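You operate a simulated robot arm through the tools that you are given. There is no shell and no other tool. Be economical: measure what you need, move in short steps, check, and stop when the job is done.

The job below is to be done with a simulated robot arm. You get a single attempt, and the scene is never put back.

## Task
Take the black clip from the side table and put it on the yellow card.

Only the result counts: the job must be done as asked and must still hold three seconds after the hand-in. Knocking over, shifting, dropping, spilling or breaking anything else fails it.

## Robot
A 7-joint arm with a two-finger parallel gripper, fixed in place. Base frame: the origin is at the foot of the arm, x ahead of it, y to its left, z up; the work surface is at about z = 0. Lengths are in mm, angles in degrees, forces in N, time in s.
With the tool pointing down near the work surface it reaches from about 240 to 620 mm from the base axis. Its first joint turns from -66.0 to 66.0 degrees. Payload 2.6 kg.
The tool frame sits at the grasp point between the pads (the TCP): z along the fingers, y along the line on which they close. The tips reach 30 mm beyond it. The gripper opens to 94 mm. The fingers are 28 mm wide and 10 mm thick; the gripper's body (50 by 96 mm) begins 55 mm behind the TCP.
Orientation is that of the tool frame in the base frame, as [roll, pitch, yaw] about the fixed x, y, z axes, in that order (R = Rz(yaw) Ry(pitch) Rx(roll)). With the fingers straight down and closing along the base's y, the tool's x points along the base's -x, its y along +y and its z along -z.

## Interface
- The arm moves only by the tool drive_tool. Its argument "rows" is a list of rows, each a list of 3 entries, a list of its own where there are three numbers: the finger opening in mm, from 0 to 94, then the shift along the tool's x, y, z in mm, then the turn, a rotation vector about the tool's x, y, z in degrees. In form: [[hand, [tx, ty, tz], [wx, wy, wz]], ...]. A call has 1 to 10 rows; each row shifts and turns the commanded pose from where the row before left it, along the tool's axes as they then stand. Each row takes 0.2 s and may step no farther than 50 mm and 8.6 degrees from the row before; otherwise, or with a gripper value out of range, the whole call is refused. Where a pose cannot be reached the arm comes as near as it can. A force on the tool above 40 N (or 10 N above the force at the start of the call, whichever is more), or a blocked arm, ends the call early, and 0.2 s more pass. The fingers move at their own pace (about 72 mm/s each) and stop on an object; they squeeze with about 22 N. The grip force told is the motor's: it shows also when the fingers shut on nothing. Time passes only in rows, and 0.2 s behind the last, so rows that do not move let the fingers close. It gives the time, the measured TCP pose, the force on the tool (base axes), the opening and the grip force at its end, in the units of the frame above (readings bear some noise).
- Cameras (640 x 400 px; columns grow to the right, rows downward): "scene" is fixed at [26.2, 426.4, 558.6]; the picture's right is [-0.84, -0.54, 0.00], its down [-0.34, 0.53, -0.78] and it looks along [0.42, -0.66, -0.63] (base axes); focal length 354 px, centre (320, 200). "wrist" rides on the gripper at [-37, 0, -58] in the tool frame; the picture's right is [0.00, -1.00, 0.00], its down [0.97, 0.00, -0.24] and it looks along [0.24, 0.00, 0.97] (tool axes); focal length 218 px, centre (320, 200). There is no depth. A picture from a camera that has moved, and an enlarged one, comes with that camera's place and axes in the base frame and with its lens.
- camera(camera): a new picture of that camera. The clock stands still meanwhile.
- zoom(camera, box): a new picture of the part [left, top, right, bottom] of that camera's present view, enlarged. The clock stands still meanwhile.
- close_job(): hands the job in; it is judged then, once.

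Work in short steps. Places have to be worked out from the pictures, the camera data and where the tool is seen: move nearer, look again, correct. Check each grasp and each placing, and mend what went wrong. You have 90 turns and 46 pictures in all, those below and enlarged ones among them. Open the gripper and draw the arm clear of the work before you hand the job in, unless the task says otherwise; then end with one line.

The tools are called after "Emit:" by a JSON object that holds its "method" and its "body". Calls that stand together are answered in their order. drive_tool: Moves the arm, as the interface text tells. Its arguments: {"type":"object","properties":{"rows":{"type":"array"}},"required":["rows"]} The other tools are called the same way: camera (camera) takes a picture; zoom (camera, box) takes an enlarged picture of a part of a camera's view; close_job () hands the job in.

At the start:

```text
t: 0.0
tool_pos: [400.1, -1.5, 272.6]
tcp_rot: [-179.9, 0.0, -180.0]
contact_force: [0.0, -0.6, -0.8]
opening: 94.3
grasp_force: 0.0
```

scene: 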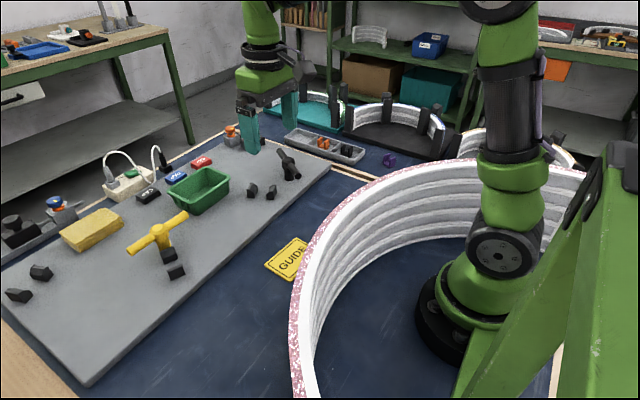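
wrist: 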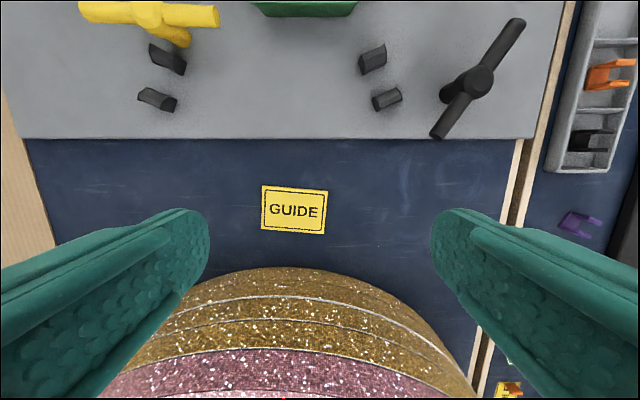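

The tray on the right seems to hold a black clip, and the yellow GUIDE card lies near x≈339, y≈40. I'll zoom in on both areas before moving.

Emit:
{"method": "zoom", "body": {"camera": "wrist", "box": [480, 0, 640, 400]}}

Emit:
{"method": "zoom", "body": {"camera": "scene", "box": [220, 80, 460, 230]}}

Emit:
{"method": "zoom", "body": {"camera": "scene", "box": [220, 180, 460, 330]}}

```text
1.00 times, centred on (560, 200) of wrist
camera zoom: at [437.2, -0.4, 330.8], right [0.0, -1.0, 0.0], down [-0.97, 0.0, 0.24], along [-0.24, 0.0, -0.97], focal length 218 px, centre (80, 200)
```

zoom: 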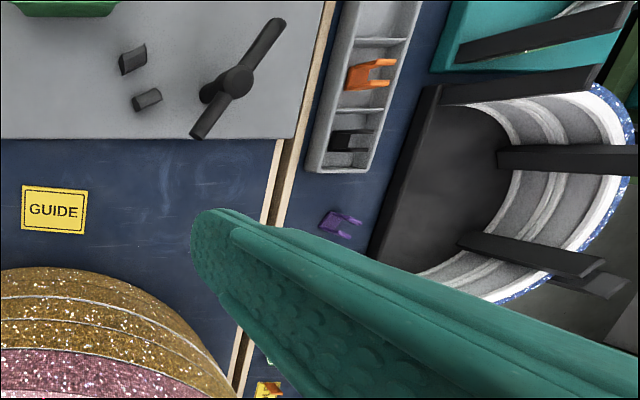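

```text
2.67 times, centred on (340, 155) of scene
camera zoom: at [26.2, 426.4, 558.6], right [-0.84, -0.54, 0.0], down [-0.34, 0.53, -0.78], along [0.42, -0.66, -0.63], focal length 944 px, centre (267, 320)
```

zoom: 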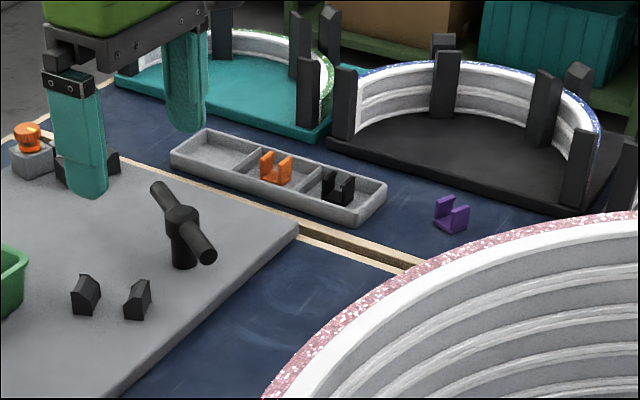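

```text
2.67 times, centred on (340, 255) of scene
camera zoom: at [26.2, 426.4, 558.6], right [-0.84, -0.54, 0.0], down [-0.34, 0.53, -0.78], along [0.42, -0.66, -0.63], focal length 944 px, centre (267, 53)
```

zoom: 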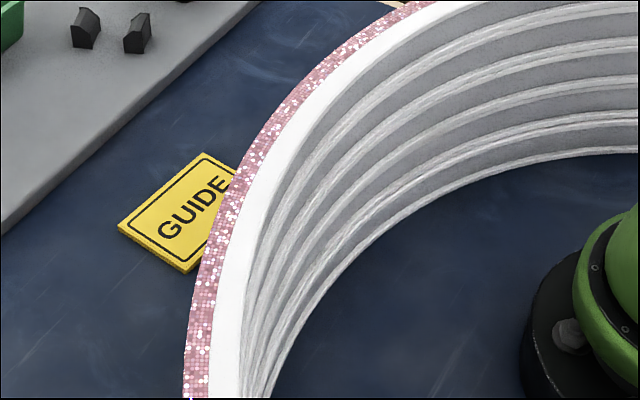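

The black clip stands as an upright U in the third compartment of the grey tray, near (445, -372). I'll travel high towards it, then look again.

Emit:
{"method": "drive_tool", "body": {"rows": [[94, [-3, -48, 0], [0, 0, 0]], [94, [-3, -48, 0], [0, 0, 0]], [94, [-3, -48, 0], [0, 0, 0]], [94, [-3, -48, 0], [0, 0, 0]], [94, [-3, -48, 0], [0, 0, 0]], [94, [-3, -48, 0], [0, 0, 0]], [94, [0, -40, 0], [0, 0, 0]]]}}

Emit:
{"method": "camera", "body": {"camera": "wrist"}}

```text
t: 1.6
tool_pos: [419.7, -327.1, 275.8]
tcp_rot: [179.9, 0.0, 180.0]
contact_force: [-0.3, -0.6, 0.3]
opening: 93.9
grasp_force: 0.1
```

```text
40 pictures are left
camera wrist: at [456.6, -326.9, 333.3], right [0.0, -1.0, 0.0], down [-0.97, 0.0, 0.24], along [-0.24, 0.0, -0.97], focal length 218 px, centre (320, 200)
```

wrist: 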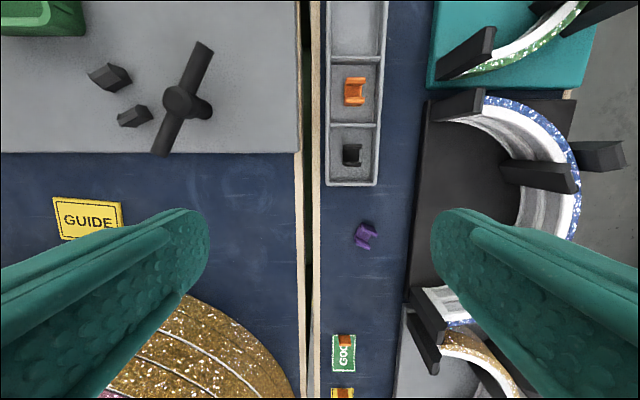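

The clip is confirmed around (444, -372). There is a second yellow thing at the bottom edge of the view, so I'll enlarge it and the clip.

Emit:
{"method": "zoom", "body": {"camera": "wrist", "box": [300, 320, 428, 400]}}

Emit:
{"method": "zoom", "body": {"camera": "wrist", "box": [304, 110, 400, 170]}}

```text
5.00 times, centred on (364, 360) of wrist
camera zoom: at [456.6, -326.9, 333.3], right [0.0, -1.0, 0.0], down [-0.97, 0.0, 0.24], along [-0.24, 0.0, -0.97], focal length 1091 px, centre (100, -600)
```

zoom: 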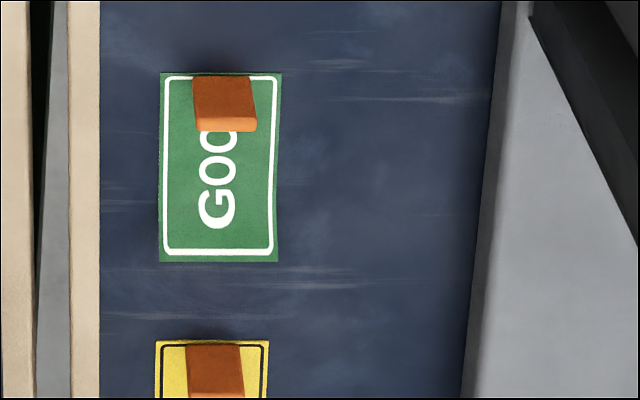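

```text
6.67 times, centred on (352, 140) of wrist
camera zoom: at [456.6, -326.9, 333.3], right [0.0, -1.0, 0.0], down [-0.97, 0.0, 0.24], along [-0.24, 0.0, -0.97], focal length 1455 px, centre (107, 600)
```

zoom: 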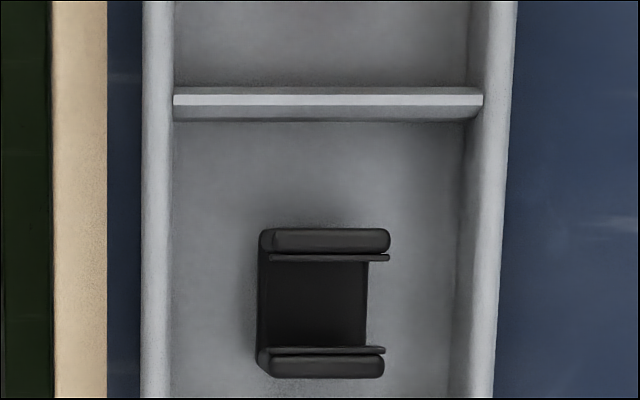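

The far yellow card already holds a sample block and is out of reach, so GUIDE is the target. The clip is about 32 mm along x and 27 mm along y. I'll narrow the opening and move above it for a closer look.

Emit:
{"method": "drive_tool", "body": {"rows": [[40, [-12, -22, 30], [0, 0, 0]], [40, [-13, -21, 30], [0, 0, 0]], [40, [0, 0, 40], [0, 0, 0]], [40, [0, 0, 20], [0, 0, 0]], [40, [0, 0, 0], [0, 0, 0]]]}}

Emit:
{"method": "camera", "body": {"camera": "wrist"}}

Emit:
{"method": "zoom", "body": {"camera": "scene", "box": [270, 100, 400, 180]}}

```text
t: 2.8
tool_pos: [443.9, -372.5, 153.2]
tcp_rot: [-180.0, -0.1, 180.0]
contact_force: [-0.4, -0.1, 0.4]
opening: 40.0
grasp_force: 0.1
```

```text
37 pictures are left
camera wrist: at [480.3, -371.2, 211.3], right [0.0, -1.0, 0.0], down [-0.97, 0.0, 0.24], along [-0.24, 0.0, -0.97], focal length 218 px, centre (320, 200)
```

wrist: 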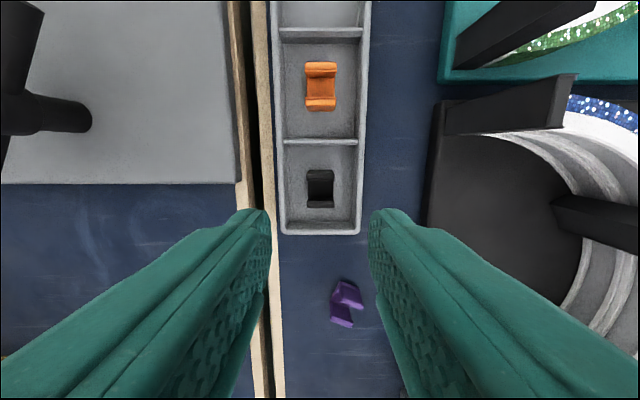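

```text
4.92 times, centred on (335, 140) of scene
camera zoom: at [26.2, 426.4, 558.6], right [-0.84, -0.54, 0.0], down [-0.34, 0.53, -0.78], along [0.42, -0.66, -0.63], focal length 1743 px, centre (246, 495)
```

zoom: 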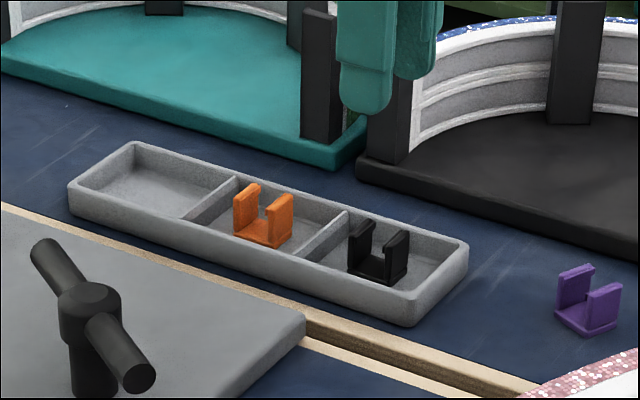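

The clip sits centred between the fingers (x≈445, y≈-371.5), with its top at about z≈36 and the tray rim at about 27. I'll close to 36 mm so the fingers fit inside the tray, descend to TCP z≈68, and check.

Emit:
{"method": "drive_tool", "body": {"rows": [[36, [-1, 1, 40], [0, 0, 0]], [36, [0, 0, 30], [0, 0, 0]], [36, [0, 0, 14], [0, 0, 0]], [36, [0, 0, 0], [0, 0, 0]]]}}

Emit:
{"method": "camera", "body": {"camera": "wrist"}}

Emit:
{"method": "zoom", "body": {"camera": "scene", "box": [290, 100, 400, 170]}}

```text
t: 3.8
tool_pos: [444.6, -372.3, 67.6]
tcp_rot: [-180.0, 0.0, 180.0]
contact_force: [-0.7, -0.2, 0.5]
opening: 35.9
grasp_force: 0.0
```

```text
35 pictures are left
camera wrist: at [481.3, -372.4, 126.2], right [0.0, -1.0, 0.0], down [-0.97, 0.0, 0.24], along [-0.24, 0.0, -0.97], focal length 218 px, centre (320, 200)
```

wrist: 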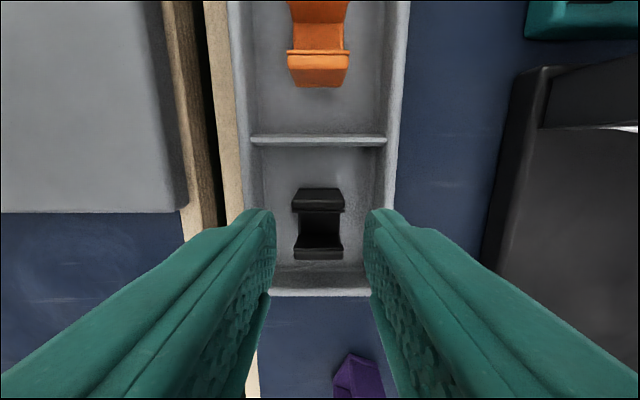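

```text
5.71 times, centred on (345, 135) of scene
camera zoom: at [26.2, 426.4, 558.6], right [-0.84, -0.54, 0.0], down [-0.34, 0.53, -0.78], along [0.42, -0.66, -0.63], focal length 2023 px, centre (177, 571)
```

zoom: 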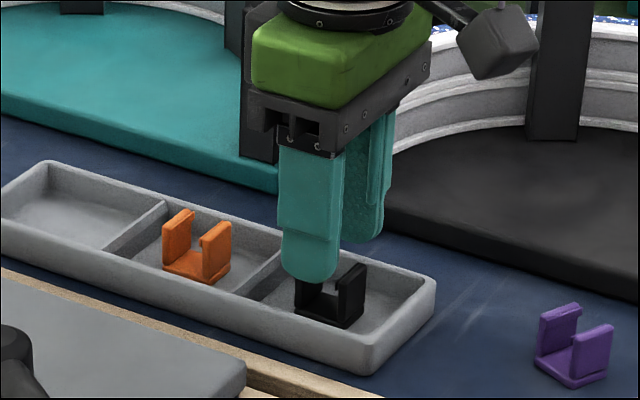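

The clip's centre comes out near x≈448, y≈-372, and there is clearance to the tray walls. I'll shift +3 mm in x and descend to TCP z≈41.

Emit:
{"method": "drive_tool", "body": {"rows": [[36, [-3, 0, 10], [0, 0, 0]], [36, [0, 0, 9], [0, 0, 0]], [36, [0, 0, 8], [0, 0, 0]], [36, [0, 0, 0], [0, 0, 0]]]}}

Emit:
{"method": "camera", "body": {"camera": "wrist"}}

```text
t: 4.8
tool_pos: [447.9, -369.6, 42.2]
tcp_rot: [180.0, -0.1, 180.0]
contact_force: [-0.3, 0.0, 0.0]
opening: 36.1
grasp_force: 0.0
```

```text
33 pictures are left
camera wrist: at [484.7, -370.5, 99.6], right [0.0, -1.0, 0.0], down [-0.97, 0.0, 0.24], along [-0.24, 0.0, -0.97], focal length 218 px, centre (320, 200)
```

wrist: 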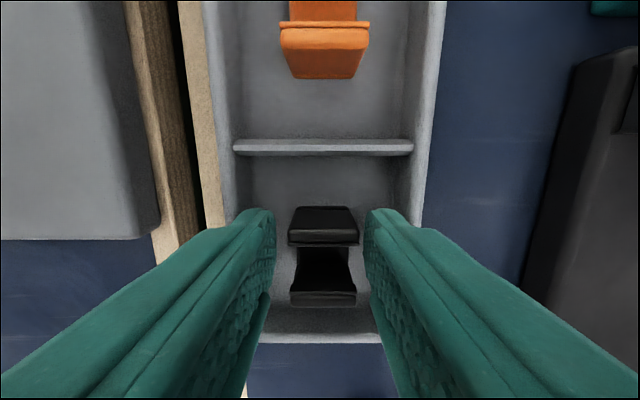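

No contact so far, and the clip sits between the fingers. I'll go 3 mm lower and close on it.

Emit:
{"method": "drive_tool", "body": {"rows": [[36, [0, 0, 3], [0, 0, 0]], [15, [0, 0, 0], [0, 0, 0]], [10, [0, 0, 0], [0, 0, 0]], [10, [0, 0, 0], [0, 0, 0]], [10, [0, 0, 0], [0, 0, 0]]]}}

```text
t: 6.0
tool_pos: [447.1, -370.1, 40.6]
tcp_rot: [-179.9, 0.0, -180.0]
contact_force: [0.5, -0.3, 2.7]
opening: 23.1
grasp_force: 22.2
```

The fingers stopped at 23 mm with 22 N, which fits a clip between them. I'll lift straight up 60 mm and check the hold.

Emit:
{"method": "drive_tool", "body": {"rows": [[10, [0, 0, -15], [0, 0, 0]], [10, [0, 0, -25], [0, 0, 0]], [10, [0, 0, -40], [0, 0, 0]], [10, [0, 0, -40], [0, 0, 0]], [10, [0, 0, 0], [0, 0, 0]]]}}

Emit:
{"method": "camera", "body": {"camera": "wrist"}}

Emit:
{"method": "camera", "body": {"camera": "scene"}}

```text
t: 7.2
tool_pos: [448.1, -374.1, 159.3]
tcp_rot: [180.0, 0.0, 179.9]
contact_force: [-0.1, 0.3, 0.7]
opening: 22.6
grasp_force: 22.5
```

```text
32 pictures are left
camera wrist: at [485.0, -372.6, 216.2], right [0.0, -1.0, 0.0], down [-0.97, 0.0, 0.24], along [-0.24, 0.0, -0.97], focal length 218 px, centre (320, 200)
```

wrist: 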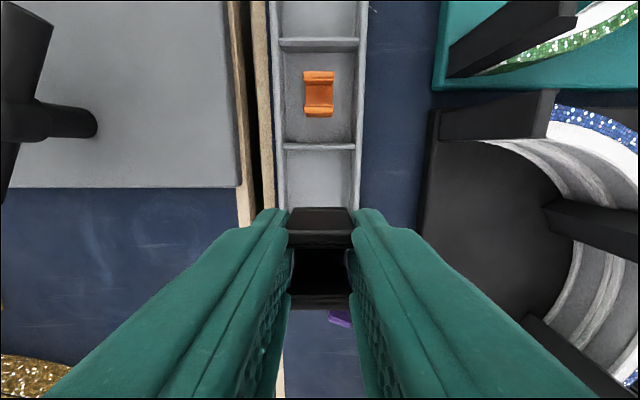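

```text
31 pictures are left
```

scene: 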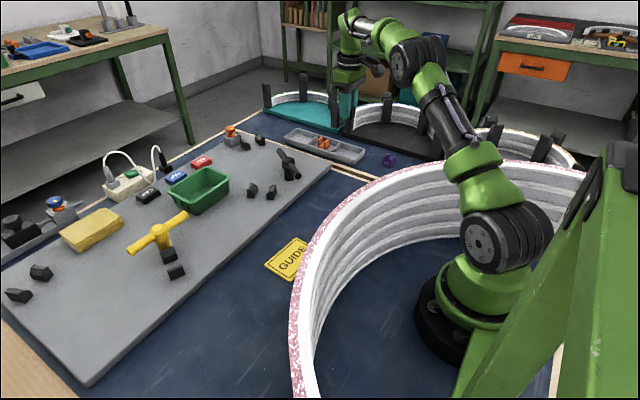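

The clip is held firmly and the tray is otherwise undisturbed. I'll rise to about 270 and travel back to above the card at roughly (375, 40).

Emit:
{"method": "drive_tool", "body": {"rows": [[10, [0, 0, -45], [0, 0, 0]], [10, [0, 0, -45], [0, 0, 0]], [10, [0, 0, -20], [0, 0, 0]], [10, [8, 45, 0], [0, 0, 0]], [10, [8, 45, 0], [0, 0, 0]], [10, [8, 45, 0], [0, 0, 0]], [10, [8, 45, 0], [0, 0, 0]], [10, [8, 45, 0], [0, 0, 0]], [10, [8, 45, 0], [0, 0, 0]], [10, [8, 45, 0], [0, 0, 0]]]}}

Emit:
{"method": "drive_tool", "body": {"rows": [[10, [8, 45, 0], [0, 0, 0]], [10, [8, 45, 0], [0, 0, 0]], [10, [0, 6, 20], [0, 0, 0]], [10, [0, 0, 40], [0, 0, 0]], [10, [0, 0, 0], [0, 0, 0]]]}}

Emit:
{"method": "camera", "body": {"camera": "wrist"}}

Emit:
{"method": "camera", "body": {"camera": "scene"}}

```text
t: 9.4
tool_pos: [391.0, -37.2, 262.3]
tcp_rot: [-179.9, 0.0, 179.9]
contact_force: [0.4, -0.2, -1.6]
opening: 22.9
grasp_force: 21.8
out of reach, approached as far as the arm can: row 2, 3
```

```text
t: 10.6
tool_pos: [376.5, 60.7, 203.2]
tcp_rot: [180.0, 0.0, 180.0]
contact_force: [-0.2, -0.2, -0.3]
opening: 23.0
grasp_force: 22.3
```

```text
30 pictures are left
camera wrist: at [413.8, 61.1, 261.4], right [0.0, -1.0, 0.0], down [-0.97, 0.0, 0.24], along [-0.24, 0.0, -0.97], focal length 218 px, centre (320, 200)
```

wrist: 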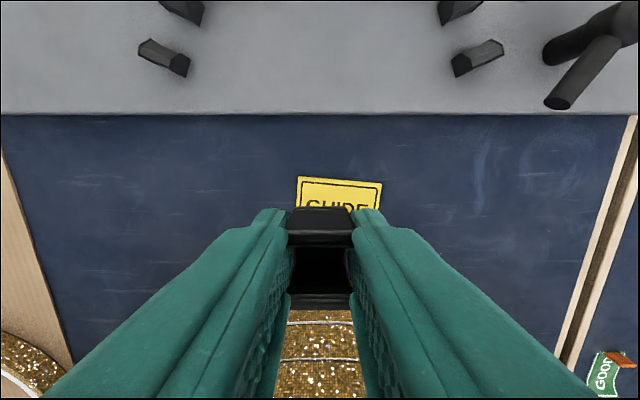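

```text
29 pictures are left
```

scene: 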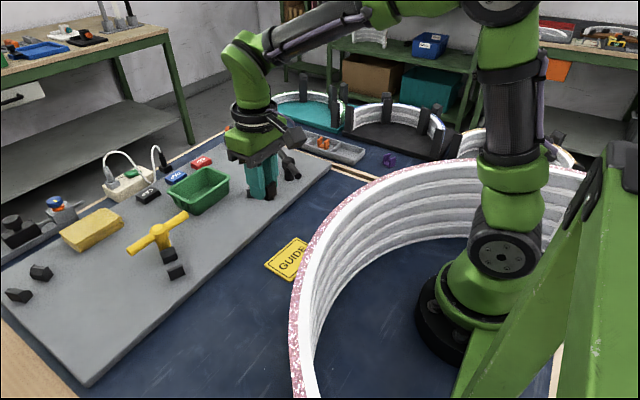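

From the corner pixels the card is about 100 x 72 mm, centred near (339, 40). I'll move to (343, 40) and descend partway, checking clearance to the ring.

Emit:
{"method": "drive_tool", "body": {"rows": [[10, [16, -10, 0], [0, 0, 0]], [10, [17, -10, 20], [0, 0, 0]], [10, [0, 0, 40], [0, 0, 0]], [10, [0, 0, 30], [0, 0, 0]], [10, [0, 0, 0], [0, 0, 0]]]}}

Emit:
{"method": "zoom", "body": {"camera": "scene", "box": [200, 120, 424, 260]}}

Emit:
{"method": "camera", "body": {"camera": "wrist"}}

Emit:
{"method": "camera", "body": {"camera": "scene"}}

```text
t: 11.8
tool_pos: [344.4, 38.7, 114.0]
tcp_rot: [-180.0, 0.0, 180.0]
contact_force: [0.3, -0.9, 0.0]
opening: 22.8
grasp_force: 22.0
```

```text
2.86 times, centred on (312, 190) of scene
camera zoom: at [26.2, 426.4, 558.6], right [-0.84, -0.54, 0.0], down [-0.34, 0.53, -0.78], along [0.42, -0.66, -0.63], focal length 1012 px, centre (343, 229)
```

zoom: 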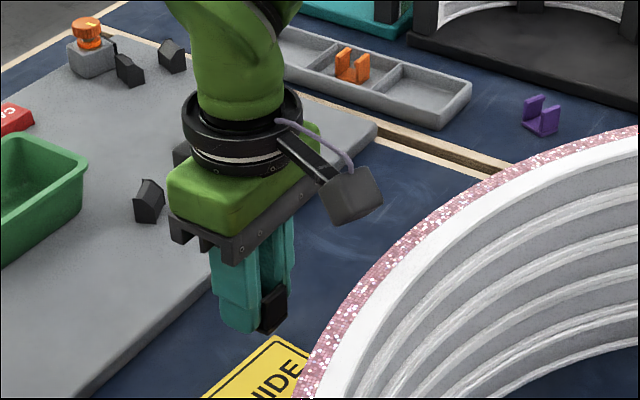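

```text
27 pictures are left
camera wrist: at [380.5, 39.3, 172.2], right [0.0, -1.0, 0.0], down [-0.97, 0.0, 0.24], along [-0.24, 0.0, -0.97], focal length 218 px, centre (320, 200)
```

wrist: 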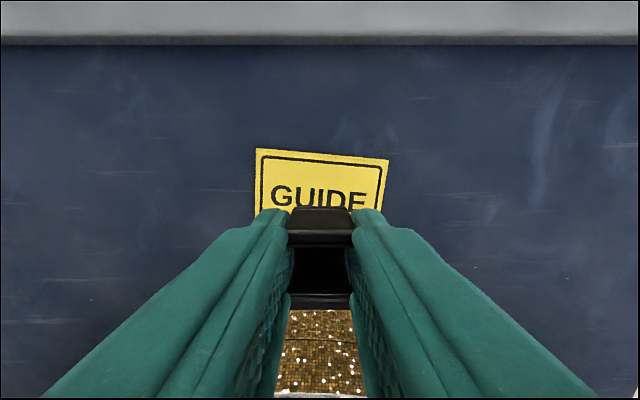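

```text
26 pictures are left
```

scene: 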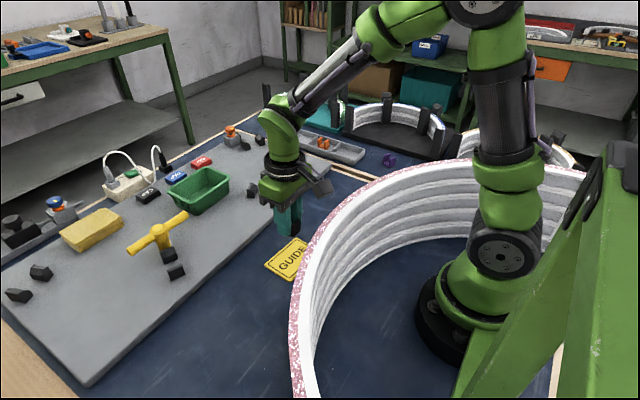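

The clip is over the card, but a small box on the wrist flange sticks out about 80 mm towards the ring. It could come close to the ring wall (x≈237) when I go down. I'll turn the gripper about 80° in yaw so the box points along -y instead.

Emit:
{"method": "drive_tool", "body": {"rows": [[10, [0, 0, 0], [0, 0, -8.2]], [10, [0, 0, 0], [0, 0, -8.2]], [10, [0, 0, 0], [0, 0, -8.2]], [10, [0, 0, 0], [0, 0, -8.2]], [10, [0, 0, 0], [0, 0, -8.2]], [10, [0, 0, 0], [0, 0, -8.2]], [10, [0, 0, 0], [0, 0, -8.2]], [10, [0, 0, 0], [0, 0, -8.2]], [10, [0, 0, 0], [0, 0, -8.2]], [10, [0, 0, 0], [0, 0, -8.2]]]}}

Emit:
{"method": "zoom", "body": {"camera": "scene", "box": [200, 120, 424, 260]}}

Emit:
{"method": "camera", "body": {"camera": "wrist"}}

```text
t: 14.0
tool_pos: [344.3, 39.2, 114.4]
tcp_rot: [-179.9, 0.0, -97.9]
contact_force: [0.1, 0.5, 0.0]
opening: 23.0
grasp_force: 22.1
```

```text
2.86 times, centred on (312, 190) of scene
camera zoom: at [26.2, 426.4, 558.6], right [-0.84, -0.54, 0.0], down [-0.34, 0.53, -0.78], along [0.42, -0.66, -0.63], focal length 1012 px, centre (343, 229)
```

zoom: 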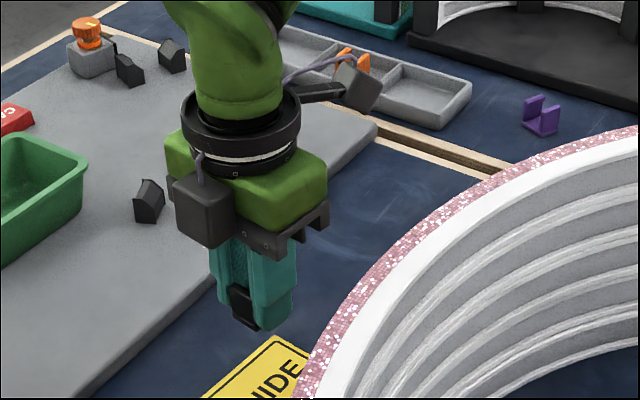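

```text
24 pictures are left
camera wrist: at [349.7, 75.8, 172.0], right [0.99, -0.14, 0.0], down [-0.13, -0.96, 0.24], along [-0.03, -0.24, -0.97], focal length 218 px, centre (320, 200)
```

wrist: 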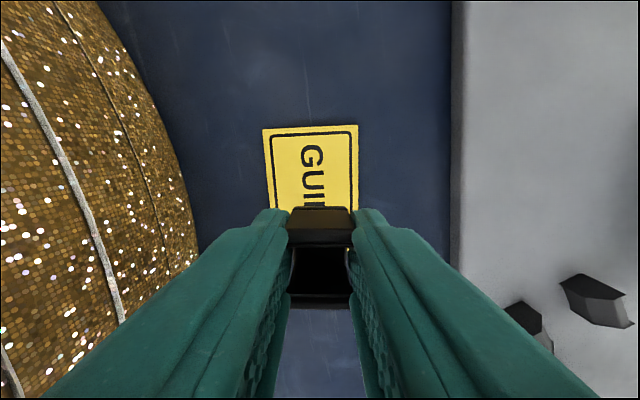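

The gripper is turned, the ring is clear on both sides, and the card's centreline lies under the clip. I'll descend to TCP z≈50 and then ease down.

Emit:
{"method": "drive_tool", "body": {"rows": [[10, [0, 0, 25], [0, 0, 0]], [10, [0, 0, 25], [0, 0, 0]], [10, [0, 0, 14], [0, 0, 0]], [10, [0, 0, 0], [0, 0, 0]]]}}

Emit:
{"method": "zoom", "body": {"camera": "scene", "box": [220, 180, 380, 280]}}

```text
t: 15.0
tool_pos: [343.9, 39.3, 49.8]
tcp_rot: [-180.0, 0.1, -98.0]
contact_force: [0.5, -0.6, 1.0]
opening: 23.0
grasp_force: 22.0
```

```text
4.00 times, centred on (300, 230) of scene
camera zoom: at [26.2, 426.4, 558.6], right [-0.84, -0.54, 0.0], down [-0.34, 0.53, -0.78], along [0.42, -0.66, -0.63], focal length 1416 px, centre (400, 80)
```

zoom: 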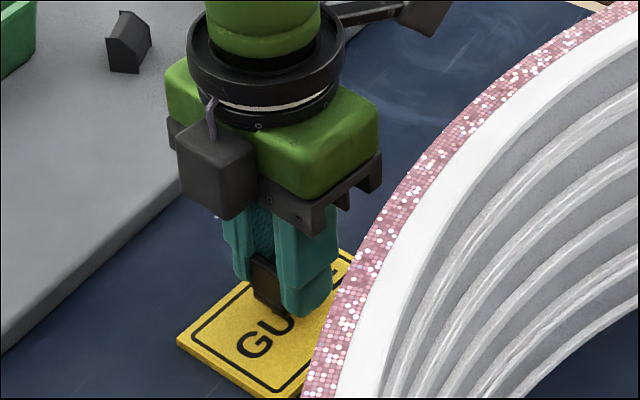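

The clip is just above the middle of the card. I'll ease down in 2 mm steps while watching the force.

Emit:
{"method": "drive_tool", "body": {"rows": [[10, [0, 0, 2], [0, 0, 0]], [10, [0, 0, 2], [0, 0, 0]], [10, [0, 0, 2], [0, 0, 0]], [10, [0, 0, 0], [0, 0, 0]]]}}

```text
t: 16.0
tool_pos: [343.6, 39.4, 44.4]
tcp_rot: [179.9, 0.1, -97.9]
contact_force: [0.3, 0.3, 0.1]
opening: 23.1
grasp_force: 22.2
```

There is no contact yet, so I'll continue in 1 mm steps.

Emit:
{"method": "drive_tool", "body": {"rows": [[10, [0, 0, 1], [0, 0, 0]], [10, [0, 0, 1], [0, 0, 0]], [10, [0, 0, 0], [0, 0, 0]]]}}

Emit:
{"method": "zoom", "body": {"camera": "scene", "box": [256, 220, 336, 270]}}

```text
t: 16.8
tool_pos: [345.3, 38.6, 42.2]
tcp_rot: [180.0, 0.1, -98.0]
contact_force: [-0.4, -0.1, -0.2]
opening: 22.9
grasp_force: 22.5
```

```text
8.00 times, centred on (296, 245) of scene
camera zoom: at [26.2, 426.4, 558.6], right [-0.84, -0.54, 0.0], down [-0.34, 0.53, -0.78], along [0.42, -0.66, -0.63], focal length 2832 px, centre (512, -160)
```

zoom: 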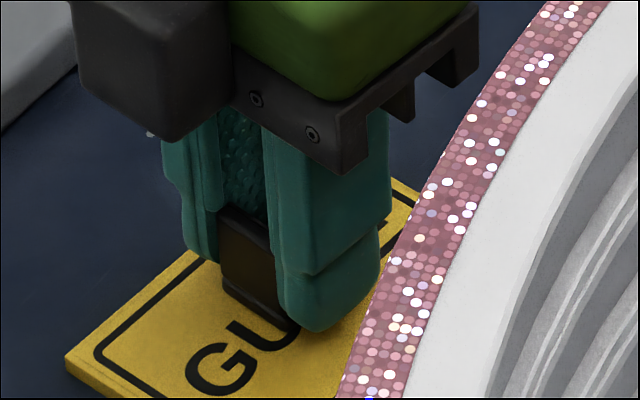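

It is nearly touching but the force is still about zero, so I'll lower it a little more.

Emit:
{"method": "drive_tool", "body": {"rows": [[10, [0, 0, 1], [0, 0, 0]], [10, [0, 0, 1], [0, 0, 0]], [10, [0, 0, 0], [0, 0, 0]]]}}

```text
t: 17.6
tool_pos: [344.6, 38.3, 41.1]
tcp_rot: [-180.0, 0.0, -98.0]
contact_force: [-0.5, -0.1, 4.0]
opening: 22.9
grasp_force: 21.7
```

Contact reads about 4 N, so the clip is resting on the card. I'll open gently, let it settle, then rise straight up.

Emit:
{"method": "drive_tool", "body": {"rows": [[28, [0, 0, 0], [0, 0, 0]], [38, [0, 0, 0], [0, 0, 0]], [40, [0, 0, 0], [0, 0, 0]], [40, [0, 0, -15], [0, 0, 0]], [40, [0, 0, -30], [0, 0, 0]], [40, [0, 0, -40], [0, 0, 0]], [40, [0, 0, -45], [0, 0, 0]], [40, [0, 0, 0], [0, 0, 0]]]}}

Emit:
{"method": "camera", "body": {"camera": "wrist"}}

Emit:
{"method": "zoom", "body": {"camera": "scene", "box": [220, 180, 380, 280]}}

```text
t: 19.4
tool_pos: [344.9, 35.6, 171.4]
tcp_rot: [-179.9, 0.0, -98.0]
contact_force: [-0.2, 0.9, 0.2]
opening: 39.8
grasp_force: 0.1
```

```text
21 pictures are left
camera wrist: at [349.7, 73.1, 227.8], right [0.99, -0.14, 0.0], down [-0.13, -0.96, 0.24], along [-0.03, -0.24, -0.97], focal length 218 px, centre (320, 200)
```

wrist: 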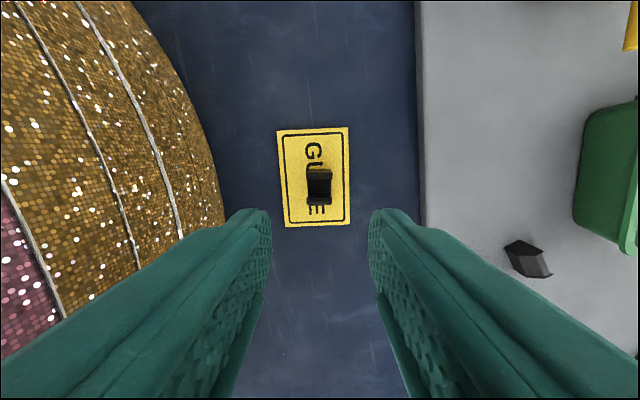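

```text
4.00 times, centred on (300, 230) of scene
camera zoom: at [26.2, 426.4, 558.6], right [-0.84, -0.54, 0.0], down [-0.34, 0.53, -0.78], along [0.42, -0.66, -0.63], focal length 1416 px, centre (400, 80)
```

zoom: 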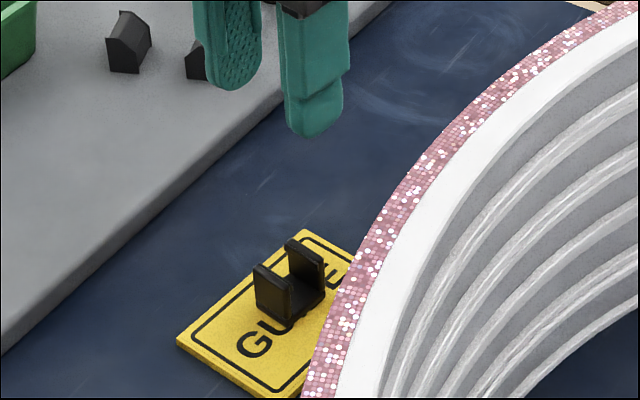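

The clip stands upright in the middle of the card. I'll draw the arm up and away, with the gripper open, before handing in.

Emit:
{"method": "drive_tool", "body": {"rows": [[94, [0, 0, -40], [0, 0, 0]], [94, [0, 0, -40], [0, 0, 0]], [94, [0, 0, -20], [0, 0, 0]], [94, [0, 0, 0], [0, 0, 0]]]}}

Emit:
{"method": "camera", "body": {"camera": "scene"}}

```text
t: 20.4
tool_pos: [344.0, 36.7, 269.3]
tcp_rot: [180.0, 0.1, -98.0]
contact_force: [-0.4, 0.1, 0.6]
opening: 93.7
grasp_force: 0.1
```

```text
19 pictures are left
```

scene: 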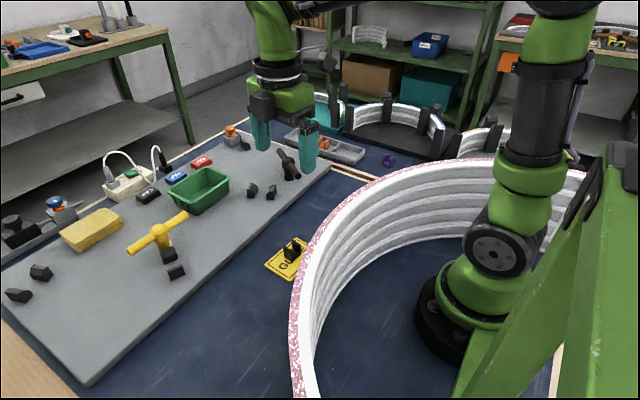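

The clip is on the card, everything else is where it was, and the arm is clear, so I'll hand in.

Emit:
{"method": "close_job", "body": {}}

```text
The job is handed in.
```

The black clip from the side-table tray is standing upright in the middle of the yellow GUIDE card; nothing else in view moved, and the arm was drawn clear with the gripper open before hand-in.
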